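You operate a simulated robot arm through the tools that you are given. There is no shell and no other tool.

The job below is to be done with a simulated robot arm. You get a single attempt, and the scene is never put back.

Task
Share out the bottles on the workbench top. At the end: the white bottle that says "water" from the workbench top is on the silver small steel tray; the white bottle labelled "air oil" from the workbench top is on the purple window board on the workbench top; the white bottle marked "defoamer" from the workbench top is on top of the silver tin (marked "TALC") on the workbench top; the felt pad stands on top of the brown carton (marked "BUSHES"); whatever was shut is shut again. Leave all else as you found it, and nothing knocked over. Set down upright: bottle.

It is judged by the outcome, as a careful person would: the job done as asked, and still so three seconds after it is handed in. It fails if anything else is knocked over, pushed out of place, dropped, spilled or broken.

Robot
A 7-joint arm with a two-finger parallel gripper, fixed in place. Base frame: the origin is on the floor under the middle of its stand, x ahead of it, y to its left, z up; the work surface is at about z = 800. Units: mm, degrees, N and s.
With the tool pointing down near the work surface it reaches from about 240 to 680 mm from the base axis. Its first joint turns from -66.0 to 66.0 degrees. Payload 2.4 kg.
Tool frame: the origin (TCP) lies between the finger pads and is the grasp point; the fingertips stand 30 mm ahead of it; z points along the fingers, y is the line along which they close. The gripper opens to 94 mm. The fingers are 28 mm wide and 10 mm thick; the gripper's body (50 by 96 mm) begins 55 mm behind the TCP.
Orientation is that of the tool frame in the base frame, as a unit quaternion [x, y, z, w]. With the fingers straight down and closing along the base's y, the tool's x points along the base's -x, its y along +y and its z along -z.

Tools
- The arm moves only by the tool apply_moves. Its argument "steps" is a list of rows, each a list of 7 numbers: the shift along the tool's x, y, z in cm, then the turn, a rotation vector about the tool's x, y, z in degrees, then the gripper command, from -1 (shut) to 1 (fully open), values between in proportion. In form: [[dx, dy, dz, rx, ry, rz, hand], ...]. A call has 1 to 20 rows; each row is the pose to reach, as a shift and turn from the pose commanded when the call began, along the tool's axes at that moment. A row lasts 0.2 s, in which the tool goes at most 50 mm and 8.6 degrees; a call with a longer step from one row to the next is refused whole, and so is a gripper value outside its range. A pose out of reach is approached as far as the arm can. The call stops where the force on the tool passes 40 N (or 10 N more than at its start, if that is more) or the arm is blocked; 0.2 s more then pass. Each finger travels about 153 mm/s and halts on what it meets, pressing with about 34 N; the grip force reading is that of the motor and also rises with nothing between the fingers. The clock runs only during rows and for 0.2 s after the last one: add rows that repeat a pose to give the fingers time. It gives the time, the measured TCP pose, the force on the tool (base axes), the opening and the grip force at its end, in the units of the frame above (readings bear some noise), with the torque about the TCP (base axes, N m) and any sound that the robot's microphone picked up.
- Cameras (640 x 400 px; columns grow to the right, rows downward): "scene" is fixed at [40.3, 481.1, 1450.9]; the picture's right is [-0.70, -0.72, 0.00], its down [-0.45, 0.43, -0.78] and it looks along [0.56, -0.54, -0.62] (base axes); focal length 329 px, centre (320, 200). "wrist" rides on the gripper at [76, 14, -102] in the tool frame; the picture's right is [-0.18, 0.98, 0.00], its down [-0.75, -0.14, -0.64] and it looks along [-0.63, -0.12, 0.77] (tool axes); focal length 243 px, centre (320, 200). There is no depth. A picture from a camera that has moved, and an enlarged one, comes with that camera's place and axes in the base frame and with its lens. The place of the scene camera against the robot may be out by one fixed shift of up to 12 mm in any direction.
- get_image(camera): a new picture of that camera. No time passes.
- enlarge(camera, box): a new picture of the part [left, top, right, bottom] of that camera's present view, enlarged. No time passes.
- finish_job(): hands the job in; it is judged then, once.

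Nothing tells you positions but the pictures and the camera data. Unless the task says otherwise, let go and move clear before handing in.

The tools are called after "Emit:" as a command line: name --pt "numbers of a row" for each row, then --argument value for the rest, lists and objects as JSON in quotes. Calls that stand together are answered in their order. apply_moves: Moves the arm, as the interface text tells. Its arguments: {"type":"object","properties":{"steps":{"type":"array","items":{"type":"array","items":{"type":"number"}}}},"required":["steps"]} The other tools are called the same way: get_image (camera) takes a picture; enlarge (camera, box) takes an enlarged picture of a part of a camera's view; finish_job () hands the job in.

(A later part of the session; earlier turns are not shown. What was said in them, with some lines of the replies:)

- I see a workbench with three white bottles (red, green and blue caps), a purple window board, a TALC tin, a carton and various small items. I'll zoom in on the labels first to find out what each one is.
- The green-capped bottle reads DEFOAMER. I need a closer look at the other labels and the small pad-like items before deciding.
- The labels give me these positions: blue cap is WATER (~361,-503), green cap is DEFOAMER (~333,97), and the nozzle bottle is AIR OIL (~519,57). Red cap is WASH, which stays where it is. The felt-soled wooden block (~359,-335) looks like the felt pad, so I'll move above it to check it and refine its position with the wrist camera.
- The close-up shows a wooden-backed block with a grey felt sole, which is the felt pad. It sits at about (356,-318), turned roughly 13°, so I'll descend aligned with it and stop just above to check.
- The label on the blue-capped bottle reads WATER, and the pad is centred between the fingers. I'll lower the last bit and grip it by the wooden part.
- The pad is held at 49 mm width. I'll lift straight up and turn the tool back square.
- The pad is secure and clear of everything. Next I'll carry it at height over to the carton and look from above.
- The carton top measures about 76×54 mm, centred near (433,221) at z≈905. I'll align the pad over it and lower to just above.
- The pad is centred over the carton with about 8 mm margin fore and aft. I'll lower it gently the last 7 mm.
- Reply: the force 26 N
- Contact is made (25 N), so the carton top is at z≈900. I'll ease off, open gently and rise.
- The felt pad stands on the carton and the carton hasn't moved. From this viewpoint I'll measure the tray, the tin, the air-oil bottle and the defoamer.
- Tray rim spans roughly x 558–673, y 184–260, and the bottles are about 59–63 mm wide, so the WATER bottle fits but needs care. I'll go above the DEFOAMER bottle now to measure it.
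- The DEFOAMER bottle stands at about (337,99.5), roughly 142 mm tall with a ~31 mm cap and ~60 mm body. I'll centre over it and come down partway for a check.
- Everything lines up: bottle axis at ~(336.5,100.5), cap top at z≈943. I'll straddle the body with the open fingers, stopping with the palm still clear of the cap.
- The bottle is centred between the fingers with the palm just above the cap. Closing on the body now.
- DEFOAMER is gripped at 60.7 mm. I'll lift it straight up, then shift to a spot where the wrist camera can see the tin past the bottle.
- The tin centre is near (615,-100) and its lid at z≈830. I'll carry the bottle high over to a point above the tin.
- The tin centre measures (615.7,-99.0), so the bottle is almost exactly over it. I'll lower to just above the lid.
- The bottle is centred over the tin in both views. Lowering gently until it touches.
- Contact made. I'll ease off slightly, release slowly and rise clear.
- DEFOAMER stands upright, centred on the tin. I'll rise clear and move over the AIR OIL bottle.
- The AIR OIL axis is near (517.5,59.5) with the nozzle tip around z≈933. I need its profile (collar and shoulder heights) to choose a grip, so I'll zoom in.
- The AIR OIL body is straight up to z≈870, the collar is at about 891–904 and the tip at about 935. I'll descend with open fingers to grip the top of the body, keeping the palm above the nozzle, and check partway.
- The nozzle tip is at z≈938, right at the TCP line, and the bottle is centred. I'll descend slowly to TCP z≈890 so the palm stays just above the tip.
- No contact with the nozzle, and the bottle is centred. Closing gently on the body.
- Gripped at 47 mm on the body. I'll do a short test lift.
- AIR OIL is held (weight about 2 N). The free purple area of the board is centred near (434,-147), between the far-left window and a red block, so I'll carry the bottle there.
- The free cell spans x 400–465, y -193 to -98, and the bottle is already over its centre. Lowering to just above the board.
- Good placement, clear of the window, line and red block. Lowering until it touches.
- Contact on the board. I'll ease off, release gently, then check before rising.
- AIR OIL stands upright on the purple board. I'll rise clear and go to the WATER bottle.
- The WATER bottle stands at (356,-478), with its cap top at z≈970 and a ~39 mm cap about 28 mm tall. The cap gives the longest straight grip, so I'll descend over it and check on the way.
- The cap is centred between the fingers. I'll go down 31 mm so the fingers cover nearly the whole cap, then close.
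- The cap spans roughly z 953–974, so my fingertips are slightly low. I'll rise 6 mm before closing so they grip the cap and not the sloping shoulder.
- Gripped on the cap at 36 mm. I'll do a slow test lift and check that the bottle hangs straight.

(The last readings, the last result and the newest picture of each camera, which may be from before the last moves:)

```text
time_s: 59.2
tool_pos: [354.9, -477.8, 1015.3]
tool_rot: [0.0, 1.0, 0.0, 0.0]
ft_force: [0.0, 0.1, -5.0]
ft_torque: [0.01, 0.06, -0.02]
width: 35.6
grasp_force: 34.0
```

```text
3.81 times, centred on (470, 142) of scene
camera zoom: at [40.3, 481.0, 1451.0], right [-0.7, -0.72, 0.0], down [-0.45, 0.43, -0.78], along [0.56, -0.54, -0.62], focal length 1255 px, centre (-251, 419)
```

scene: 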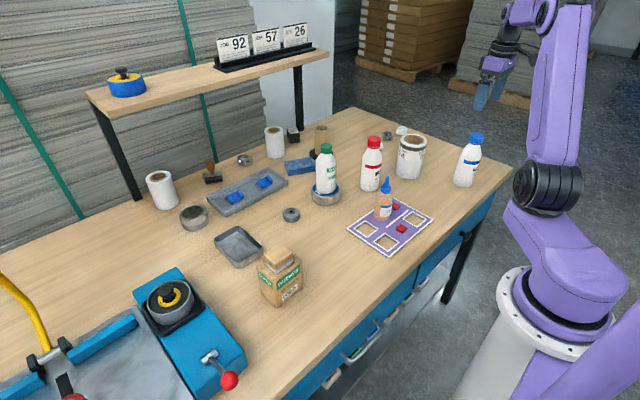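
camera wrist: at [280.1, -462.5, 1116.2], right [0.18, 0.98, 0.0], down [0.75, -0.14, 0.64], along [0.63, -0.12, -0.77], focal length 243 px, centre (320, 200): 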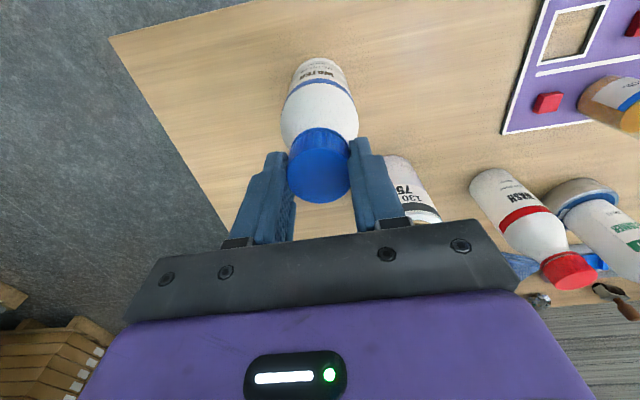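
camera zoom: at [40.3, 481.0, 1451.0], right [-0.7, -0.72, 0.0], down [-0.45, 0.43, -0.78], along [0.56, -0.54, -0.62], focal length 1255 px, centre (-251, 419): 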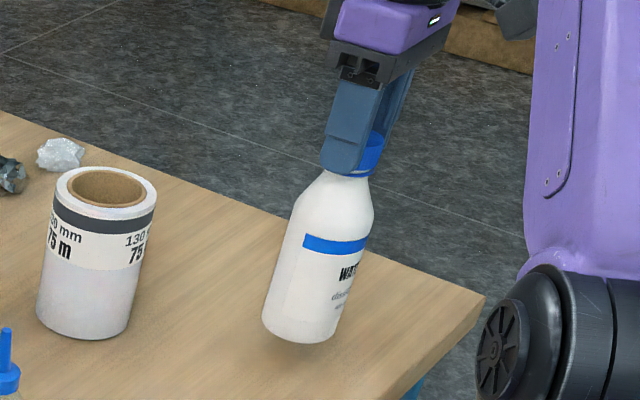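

It hangs straight, weight about 5 N. I'll raise it and carry it along a route on the near side, away from the other bottles.

Emit:
apply_moves --pt "0 0 -1.5 0 0 0 -1" --pt "0 0 -4.5 0 0 0 -1" --pt "0 0 -8 0 0 0 -1" --pt "0 0 -11 0 0 0 -1" --pt "0.1 2 -12 0 0 0 -1" --pt "0.3 5.5 -12 0 0 0 -1" --pt "0.5 9.5 -12 0 0 0 -1" --pt "0.7 13.5 -12 0 0 0 -1" --pt "0.9 17.5 -12 0 0 0 -1" --pt "1.1 21.5 -12 0 0 0 -1" --pt "1.2 25.5 -12 0 0 0 -1" --pt "0.8 29.5 -12 0 0 0 -1" --pt "0 33.5 -12 0 0 0 -1" --pt "-1.0 37.5 -12 0 0 0 -1" --pt "-2.2 41.5 -12 0 0 0 -1" --pt "-3.4 45.5 -12 0 0 0 -1" --pt "-4.4 49 -12 0 0 0 -1" --pt "-4.7 50.5 -12 0 0 0 -1" --pt "-4.7 50.5 -12 0 0 0 -1"

Emit:
get_image --camera "wrist"

Emit:
get_image --camera "scene"

```text
time_s: 63.2
tool_pos: [402.2, 28.2, 1134.9]
tool_rot: [-0.001, 1.0, 0.0, 0.0]
ft_force: [-0.8, -0.7, -4.6]
ft_torque: [0.02, -0.01, 0.0]
width: 35.6
grasp_force: 34.0
```

```text
taken
camera wrist: at [326.0, 43.3, 1236.0], right [0.18, 0.98, 0.0], down [0.75, -0.14, 0.64], along [0.63, -0.12, -0.77], focal length 243 px, centre (320, 200)
```

wrist: 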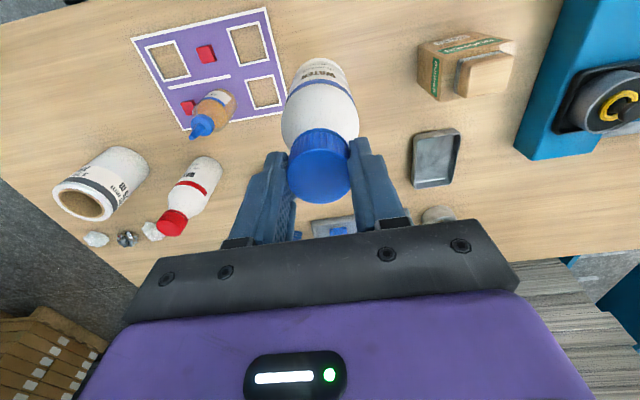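

```text
taken
```

scene: 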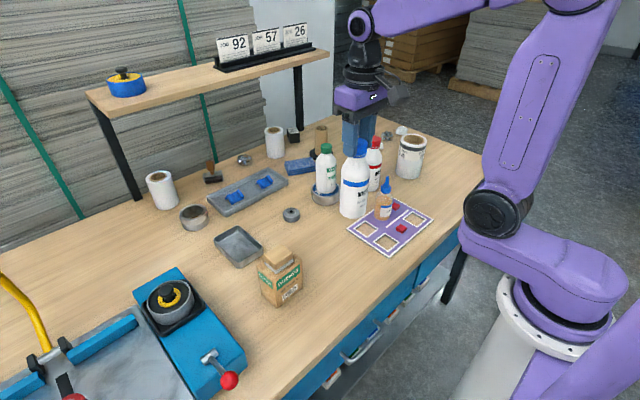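

Everything else is still in place. From here I can see the tray past the bottle, so I'll measure it.

Emit:
enlarge --camera "wrist" --box '[395, 110, 485, 200]'

```text
4.44 times, centred on (440, 155) of wrist
camera zoom: at [326.0, 43.3, 1236.0], right [0.18, 0.98, 0.0], down [0.75, -0.14, 0.64], along [0.63, -0.12, -0.77], focal length 1078 px, centre (-213, 400)
```

zoom: 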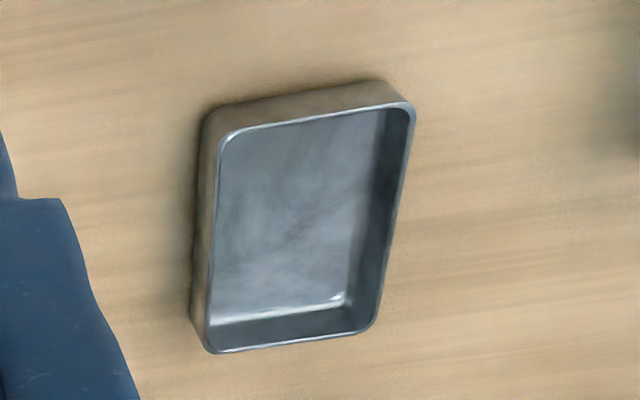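

Both views agree on the tray: rim x 558–672, y 184–258, floor about 68 mm wide, centre ≈(615.5,221). The bottle is ~60 mm wide, so I need about ±3 mm accuracy. I'll carry it over now.

Emit:
apply_moves --pt "-1.0 0.9 0 0 0 0 -1" --pt "-3.2 2.9 0 0 0 0 -1" --pt "-6.0 5.4 0 0 0 0 -1" --pt "-9.0 8.1 0.5 0 0 0 -1" --pt "-12.0 10.8 1.5 0 0 0 -1" --pt "-15.0 13.5 2.5 0 0 0 -1" --pt "-18.0 16.2 3.5 0 0 0 -1" --pt "-20.3 18.3 4.5 0 0 0 -1" --pt "-21.3 19.2 5.0 0 0 0 -1" --pt "-21.3 19.2 5.0 0 0 0 -1" --pt "-21.3 19.2 5.0 0 0 0 -1"

Emit:
get_image --camera "wrist"

Emit:
enlarge --camera "wrist" --box '[250, 0, 390, 120]'

Emit:
enlarge --camera "scene" --box '[180, 120, 320, 300]'

```text
time_s: 65.6
tool_pos: [613.8, 219.6, 1085.1]
tool_rot: [-0.001, 1.0, 0.0, 0.0]
ft_force: [0.1, -0.1, -4.7]
ft_torque: [-0.01, -0.01, 0.0]
width: 36.0
grasp_force: 33.8
```

```text
taken
camera wrist: at [539.3, 235.3, 1186.8], right [0.18, 0.98, 0.0], down [0.75, -0.14, 0.64], along [0.63, -0.12, -0.77], focal length 243 px, centre (320, 200)
```

wrist: 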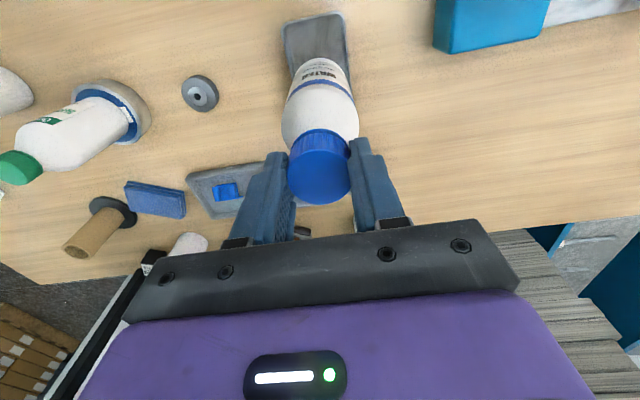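

```text
3.33 times, centred on (320, 60) of wrist
camera zoom: at [539.3, 235.3, 1186.8], right [0.18, 0.98, 0.0], down [0.75, -0.14, 0.64], along [0.63, -0.12, -0.77], focal length 809 px, centre (320, 667)
```

zoom: 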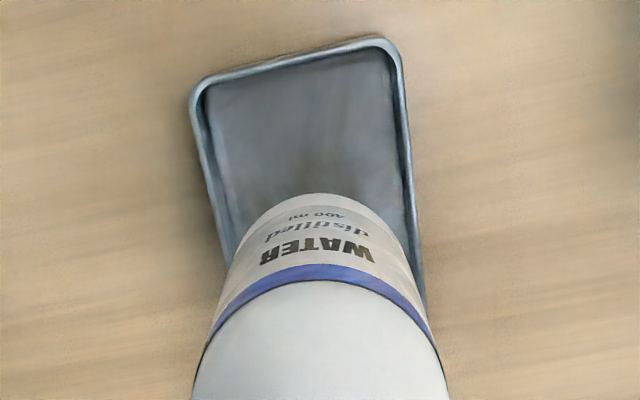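

```text
2.22 times, centred on (250, 210) of scene
camera zoom: at [40.4, 481.2, 1450.9], right [-0.7, -0.72, 0.0], down [-0.45, 0.43, -0.78], along [0.56, -0.54, -0.62], focal length 732 px, centre (476, 178)
```

zoom: 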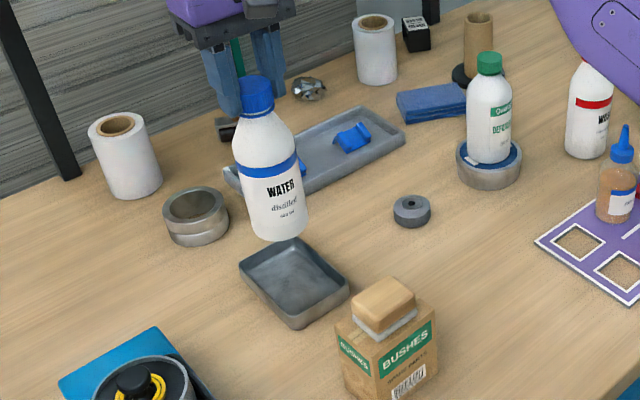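

The bottle is over the tray and centred within about 1 mm in y. I'll lower it to just above the rim and check the clearances.

Emit:
apply_moves --pt "0 0 1 0 0 0 -1" --pt "0 0 2.5 0 0 0 -1" --pt "0 0 4.2 0 0 0 -1" --pt "0 0 5.4 0 0 0 -1" --pt "0 0 6.0 0 0 0 -1" --pt "0 0 6.0 0 0 0 -1" --pt "0 0 6.0 0 0 0 -1"

Emit:
get_image --camera "wrist"

Emit:
enlarge --camera "wrist" --box '[250, 10, 390, 120]'

Emit:
enlarge --camera "scene" --box '[195, 170, 285, 280]'

```text
time_s: 67.2
tool_pos: [615.8, 220.2, 1022.8]
tool_rot: [0.0, 1.0, 0.0, 0.0]
ft_force: [0.6, -0.1, -5.2]
ft_torque: [-0.01, 0.01, 0.02]
width: 35.9
grasp_force: 34.1
```

```text
taken
camera wrist: at [539.3, 235.1, 1125.7], right [0.18, 0.98, 0.0], down [0.75, -0.14, 0.64], along [0.63, -0.12, -0.77], focal length 243 px, centre (320, 200)
```

wrist: 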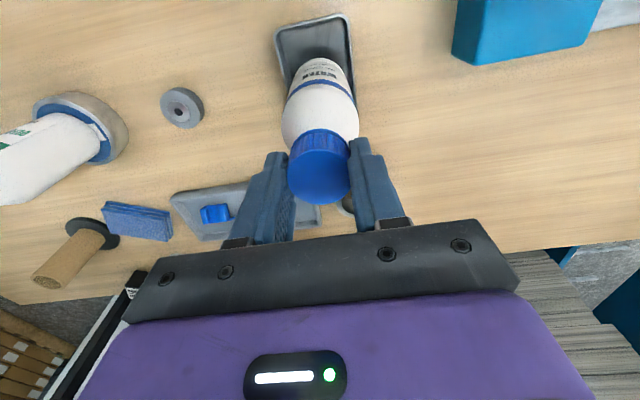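

```text
3.64 times, centred on (320, 65) of wrist
camera zoom: at [539.3, 235.1, 1125.7], right [0.18, 0.98, 0.0], down [0.75, -0.14, 0.64], along [0.63, -0.12, -0.77], focal length 882 px, centre (320, 691)
```

zoom: 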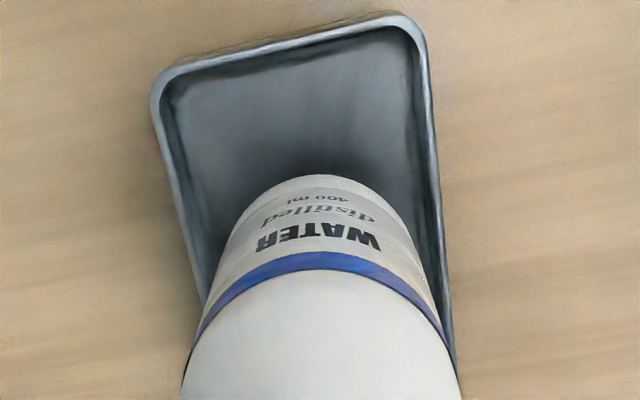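

```text
3.64 times, centred on (240, 225) of scene
camera zoom: at [40.4, 481.2, 1450.9], right [-0.7, -0.72, 0.0], down [-0.45, 0.43, -0.78], along [0.56, -0.54, -0.62], focal length 1198 px, centre (611, 109)
```

zoom: 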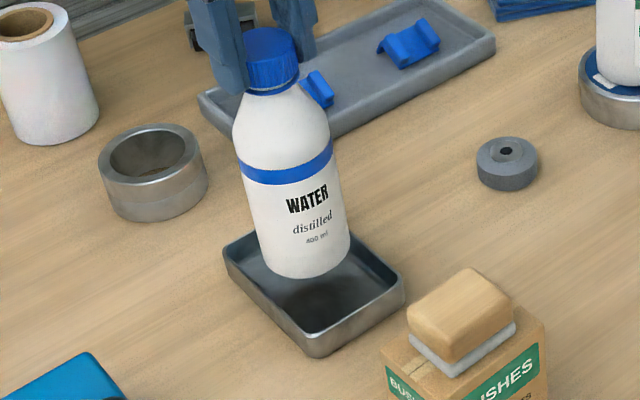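

The clearances to the rim look even on both sides. I'll ease it down inside the rim while watching the forces.

Emit:
apply_moves --pt "0 0.03 0.4 0 0 0 -1" --pt "0 0.03 0.8 0 0 0 -1" --pt "0 0.03 1.2 0 0 0 -1" --pt "0 0.03 1.6 0 0 0 -1" --pt "0 0.03 2.0 0 0 0 -1" --pt "0 0.03 2.4 0 0 0 -1" --pt "0 0.03 2.4 0 0 0 -1"

Emit:
enlarge --camera "wrist" --box '[250, 10, 390, 120]'

Emit:
enlarge --camera "scene" --box '[195, 170, 285, 280]'

```text
time_s: 68.8
tool_pos: [614.9, 220.5, 999.4]
tool_rot: [0.001, 1.0, 0.001, 0.0]
ft_force: [-0.1, 1.3, -5.6]
ft_torque: [-0.03, -0.02, -0.01]
width: 35.7
grasp_force: 34.0
```

```text
3.64 times, centred on (320, 65) of wrist
camera zoom: at [538.9, 235.2, 1101.3], right [0.18, 0.98, 0.0], down [0.75, -0.14, 0.64], along [0.63, -0.12, -0.77], focal length 882 px, centre (320, 691)
```

zoom: 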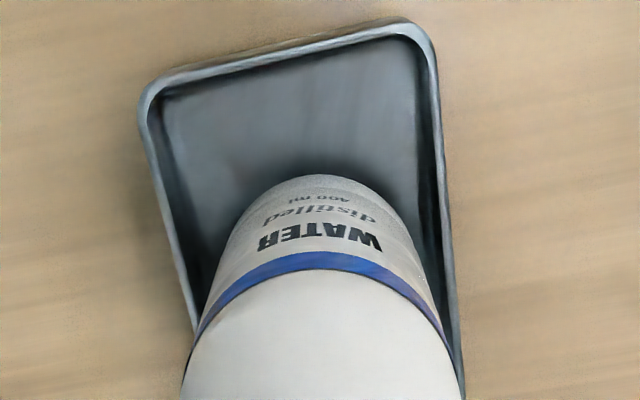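

```text
3.64 times, centred on (240, 225) of scene
camera zoom: at [40.4, 481.1, 1450.9], right [-0.7, -0.72, 0.0], down [-0.45, 0.43, -0.78], along [0.56, -0.54, -0.62], focal length 1198 px, centre (611, 109)
```

zoom: 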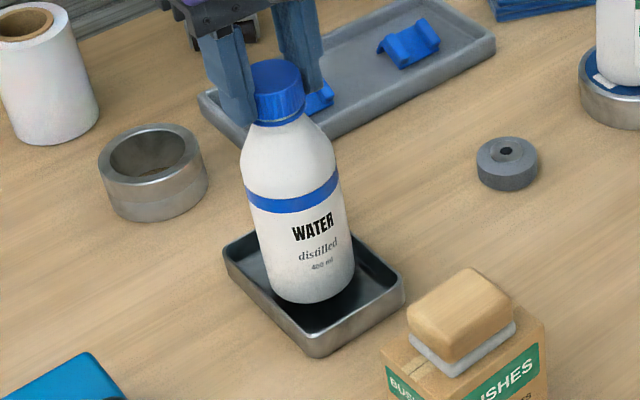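

It is inside the rim with no side contact. Continuing down slowly to the floor of the tray.

Emit:
apply_moves --pt "0 0 0.25 0 0 0 -1" --pt "0 0 0.5 0 0 0 -1" --pt "0 0 0.65 0 0 0 -1" --pt "0 0 0.8 0 0 0 -1" --pt "0 0 0.8 0 0 0 -1"

```text
time_s: 70.0
tool_pos: [615.5, 218.7, 991.6]
tool_rot: [0.0, 1.0, 0.0, 0.0]
ft_force: [-0.2, -0.6, -4.0]
ft_torque: [0.0, 0.02, -0.03]
width: 36.0
grasp_force: 34.5
```

Emit:
apply_moves --pt "0 0 0.06 0 0 0 -1" --pt "0 0 0.12 0 0 0 -1" --pt "0 0 0.18 0 0 0 -1" --pt "0 0 0.18 0 0 0 -1"

```text
time_s: 71.0
tool_pos: [613.8, 219.8, 990.7]
tool_rot: [0.0, 1.0, 0.0, 0.0]
ft_force: [0.2, 0.0, -5.1]
ft_torque: [0.0, 0.02, -0.04]
width: 35.8
grasp_force: 34.1
```

Emit:
apply_moves --pt "0 0 0.05 0 0 0 -1" --pt "0 0 0.1 0 0 0 -1" --pt "0 0 0.15 0 0 0 -1" --pt "0 0 0.15 0 0 0 -1"

Emit:
enlarge --camera "scene" --box '[210, 190, 280, 275]'

```text
time_s: 72.0
tool_pos: [614.8, 220.4, 989.9]
tool_rot: [0.0, 1.0, 0.0, 0.0]
ft_force: [-0.8, -0.1, -2.7]
ft_torque: [-0.01, 0.03, -0.03]
width: 35.8
grasp_force: 33.5
```

```text
4.71 times, centred on (245, 232) of scene
camera zoom: at [40.3, 481.1, 1450.9], right [-0.7, -0.72, 0.0], down [-0.45, 0.43, -0.78], along [0.56, -0.54, -0.62], focal length 1550 px, centre (673, 47)
```

zoom: 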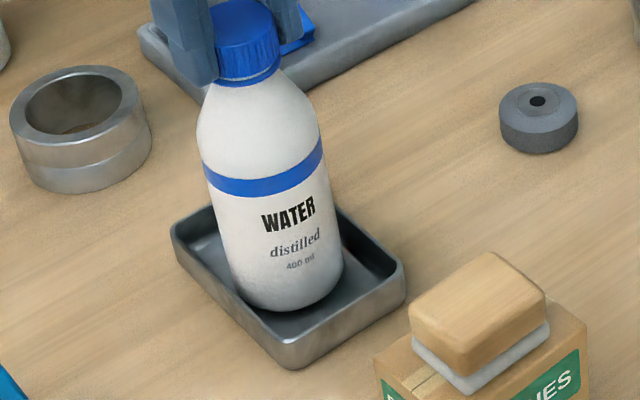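

Emit:
apply_moves --pt "0 0 0.04 0 0 0 -1" --pt "0 0 0.08 0 0 0 -1" --pt "0 0 0.08 0 0 0 -1"

```text
time_s: 72.8
tool_pos: [616.0, 219.6, 988.7]
tool_rot: [0.0, 1.0, 0.0, 0.0]
ft_force: [0.2, -0.5, -1.1]
ft_torque: [0.05, 0.07, 0.01]
width: 35.6
grasp_force: 33.8
```

Emit:
apply_moves --pt "0 0 0.04 0 0 0 -1" --pt "0 0 0.08 0 0 0 -1" --pt "0 0 0.08 0 0 0 -1"

```text
time_s: 73.6
tool_pos: [615.1, 220.3, 987.9]
tool_rot: [0.0, 1.0, 0.0, 0.0]
ft_force: [-1.0, 0.5, 2.5]
ft_torque: [-0.01, 0.02, 0.03]
width: 35.9
grasp_force: 33.7
```

Emit:
enlarge --camera "wrist" --box '[230, 20, 410, 210]'

Emit:
enlarge --camera "scene" --box '[210, 190, 280, 275]'

```text
2.11 times, centred on (320, 115) of wrist
camera zoom: at [539.4, 235.2, 1089.5], right [0.18, 0.98, 0.0], down [0.75, -0.14, 0.64], along [0.63, -0.12, -0.77], focal length 511 px, centre (320, 379)
```

zoom: 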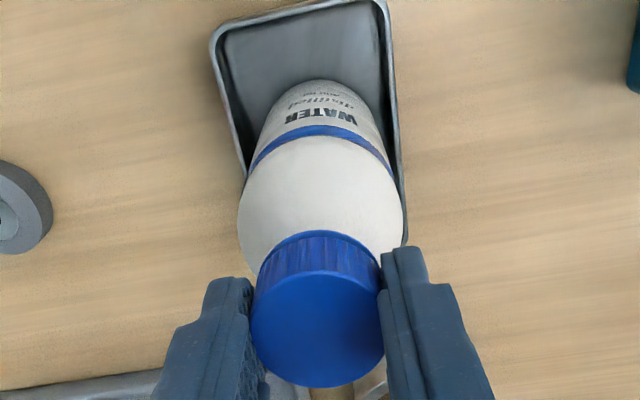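

```text
4.71 times, centred on (245, 232) of scene
camera zoom: at [40.2, 481.1, 1451.0], right [-0.7, -0.72, 0.0], down [-0.45, 0.43, -0.78], along [0.56, -0.54, -0.62], focal length 1550 px, centre (673, 47)
```

zoom: 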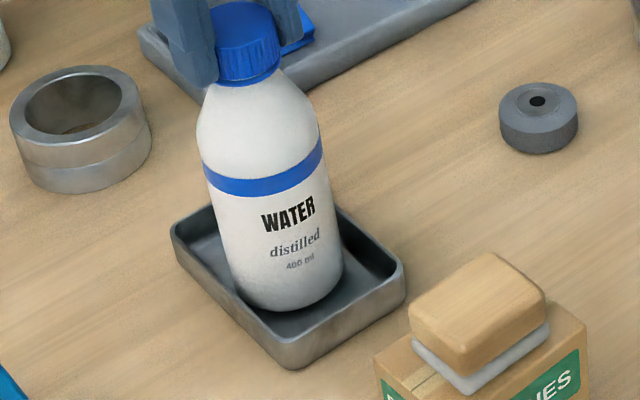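

The bottle is seated in the tray and vertical. I'll ease off slightly and release slowly.

Emit:
apply_moves --pt "0 0 -0.05 0 0 0 -1" --pt "0 0 -0.05 0 0 0 -0.2" --pt "0 0 -0.05 0 0 0 -0.1" --pt "0 0 -0.05 0 0 0 0.1" --pt "0 0 -0.05 0 0 0 0.35" --pt "0 0 -0.05 0 0 0 0.5" --pt "0 0 -0.05 0 0 0 0.5"

Emit:
enlarge --camera "scene" --box '[210, 190, 280, 275]'

Emit:
enlarge --camera "wrist" --box '[230, 20, 410, 210]'

```text
time_s: 75.2
tool_pos: [615.8, 220.2, 987.7]
tool_rot: [0.001, 1.0, 0.0, -0.001]
ft_force: [-0.1, 0.7, 0.8]
ft_torque: [0.05, 0.0, -0.03]
width: 70.6
grasp_force: 0.0
```

```text
4.71 times, centred on (245, 232) of scene
camera zoom: at [40.3, 481.1, 1450.9], right [-0.7, -0.72, 0.0], down [-0.45, 0.43, -0.78], along [0.56, -0.54, -0.62], focal length 1550 px, centre (673, 47)
```

zoom: 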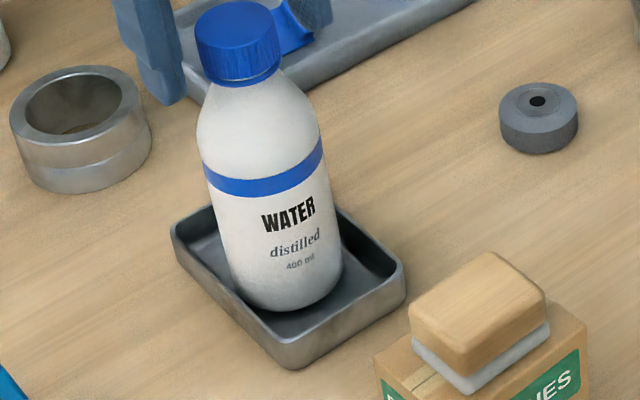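

```text
2.11 times, centred on (320, 115) of wrist
camera zoom: at [539.4, 235.2, 1089.4], right [0.18, 0.98, 0.0], down [0.75, -0.14, 0.64], along [0.63, -0.12, -0.77], focal length 511 px, centre (320, 379)
```

zoom: 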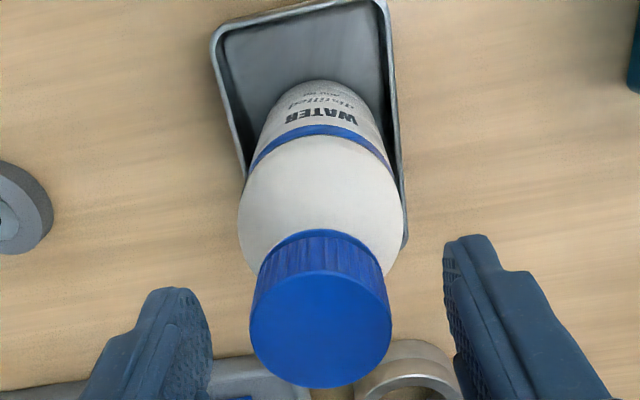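

The WATER bottle stands upright in the tray. I'll rise straight up and move clear, then check the whole scene.

Emit:
apply_moves --pt "0 0 -1 0 0 0 0.5" --pt "0 0 -3 0 0 0 0.5" --pt "0 0 -6 0 0 0 0.5" --pt "0 0 -10 0 0 0 0.7" --pt "0 0 -13 0 0 0 1" --pt "2.0 -1.5 -15 0 0 0 1" --pt "5.0 -4.0 -16 0 0 0 1" --pt "8.5 -6.5 -17 0 0 0 1" --pt "12 -9 -17 0 0 0 1" --pt "15.5 -11.5 -17 0 0 0 1" --pt "18 -15 -17 0 0 0 1" --pt "18.5 -18 -17 0 0 0 1" --pt "18.5 -18 -17 0 0 0 1"

Emit:
get_image --camera "scene"

Emit:
get_image --camera "wrist"

Emit:
enlarge --camera "scene" --box '[150, 110, 450, 310]'

```text
time_s: 78.0
tool_pos: [430.5, 39.5, 1158.0]
tool_rot: [0.0, 1.0, 0.0, 0.001]
ft_force: [0.0, 0.7, 0.1]
ft_torque: [0.03, 0.01, -0.01]
width: 94.2
grasp_force: 0.0
```

```text
taken
```

scene: 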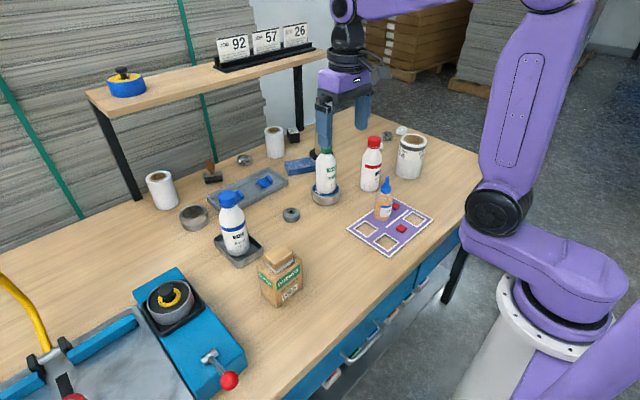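

```text
taken
camera wrist: at [354.8, 54.6, 1260.0], right [0.18, 0.98, 0.0], down [0.75, -0.14, 0.64], along [0.63, -0.12, -0.77], focal length 243 px, centre (320, 200)
```

wrist: 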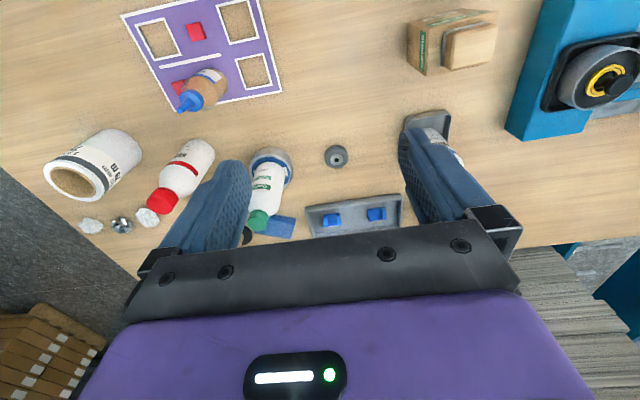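

```text
2.00 times, centred on (300, 210) of scene
camera zoom: at [40.3, 481.1, 1451.0], right [-0.7, -0.72, 0.0], down [-0.45, 0.43, -0.78], along [0.56, -0.54, -0.62], focal length 659 px, centre (360, 180)
```

zoom: 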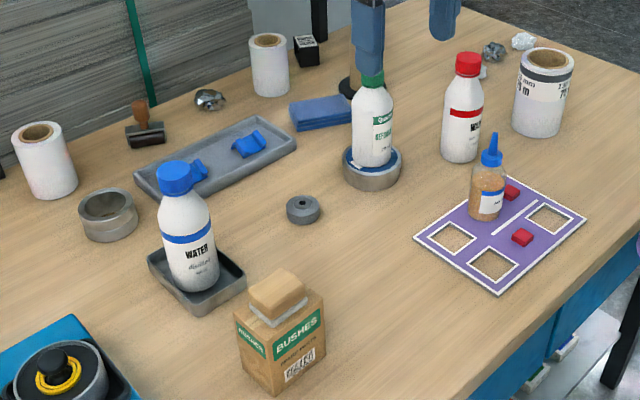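

All four items are in place and upright: WATER in the small steel tray, AIR OIL on the purple board, DEFOAMER on the TALC tin, and the felt pad on the BUSHES carton. Nothing else has moved, nothing was opened, and the arm is clear, so I'm handing in.

Emit:
finish_job

```text
The job is handed in.
```

I've handed the job in. In the last pictures before that, everything stood where you asked:

- **WATER bottle:** upright in the small steel tray.
- **AIR OIL bottle:** upright on the purple window board, in the clear cell away from the windows and red blocks.
- **DEFOAMER bottle:** upright in the centre of the TALC tin.
- **Felt pad:** standing felt side down on the BUSHES carton.

I opened nothing, knocked nothing over and saw nothing else out of place. The gripper is empty and clear of the bench.

Two choices were mine:

- **AIR OIL:** the bottle with that label is clear with orange oil in it, not white. It was the only bottle on the bench marked "air oil", so I used it.
- **Felt pad:** I took this to be the wooden block with the grey felt sole, not the folded blue cloth.
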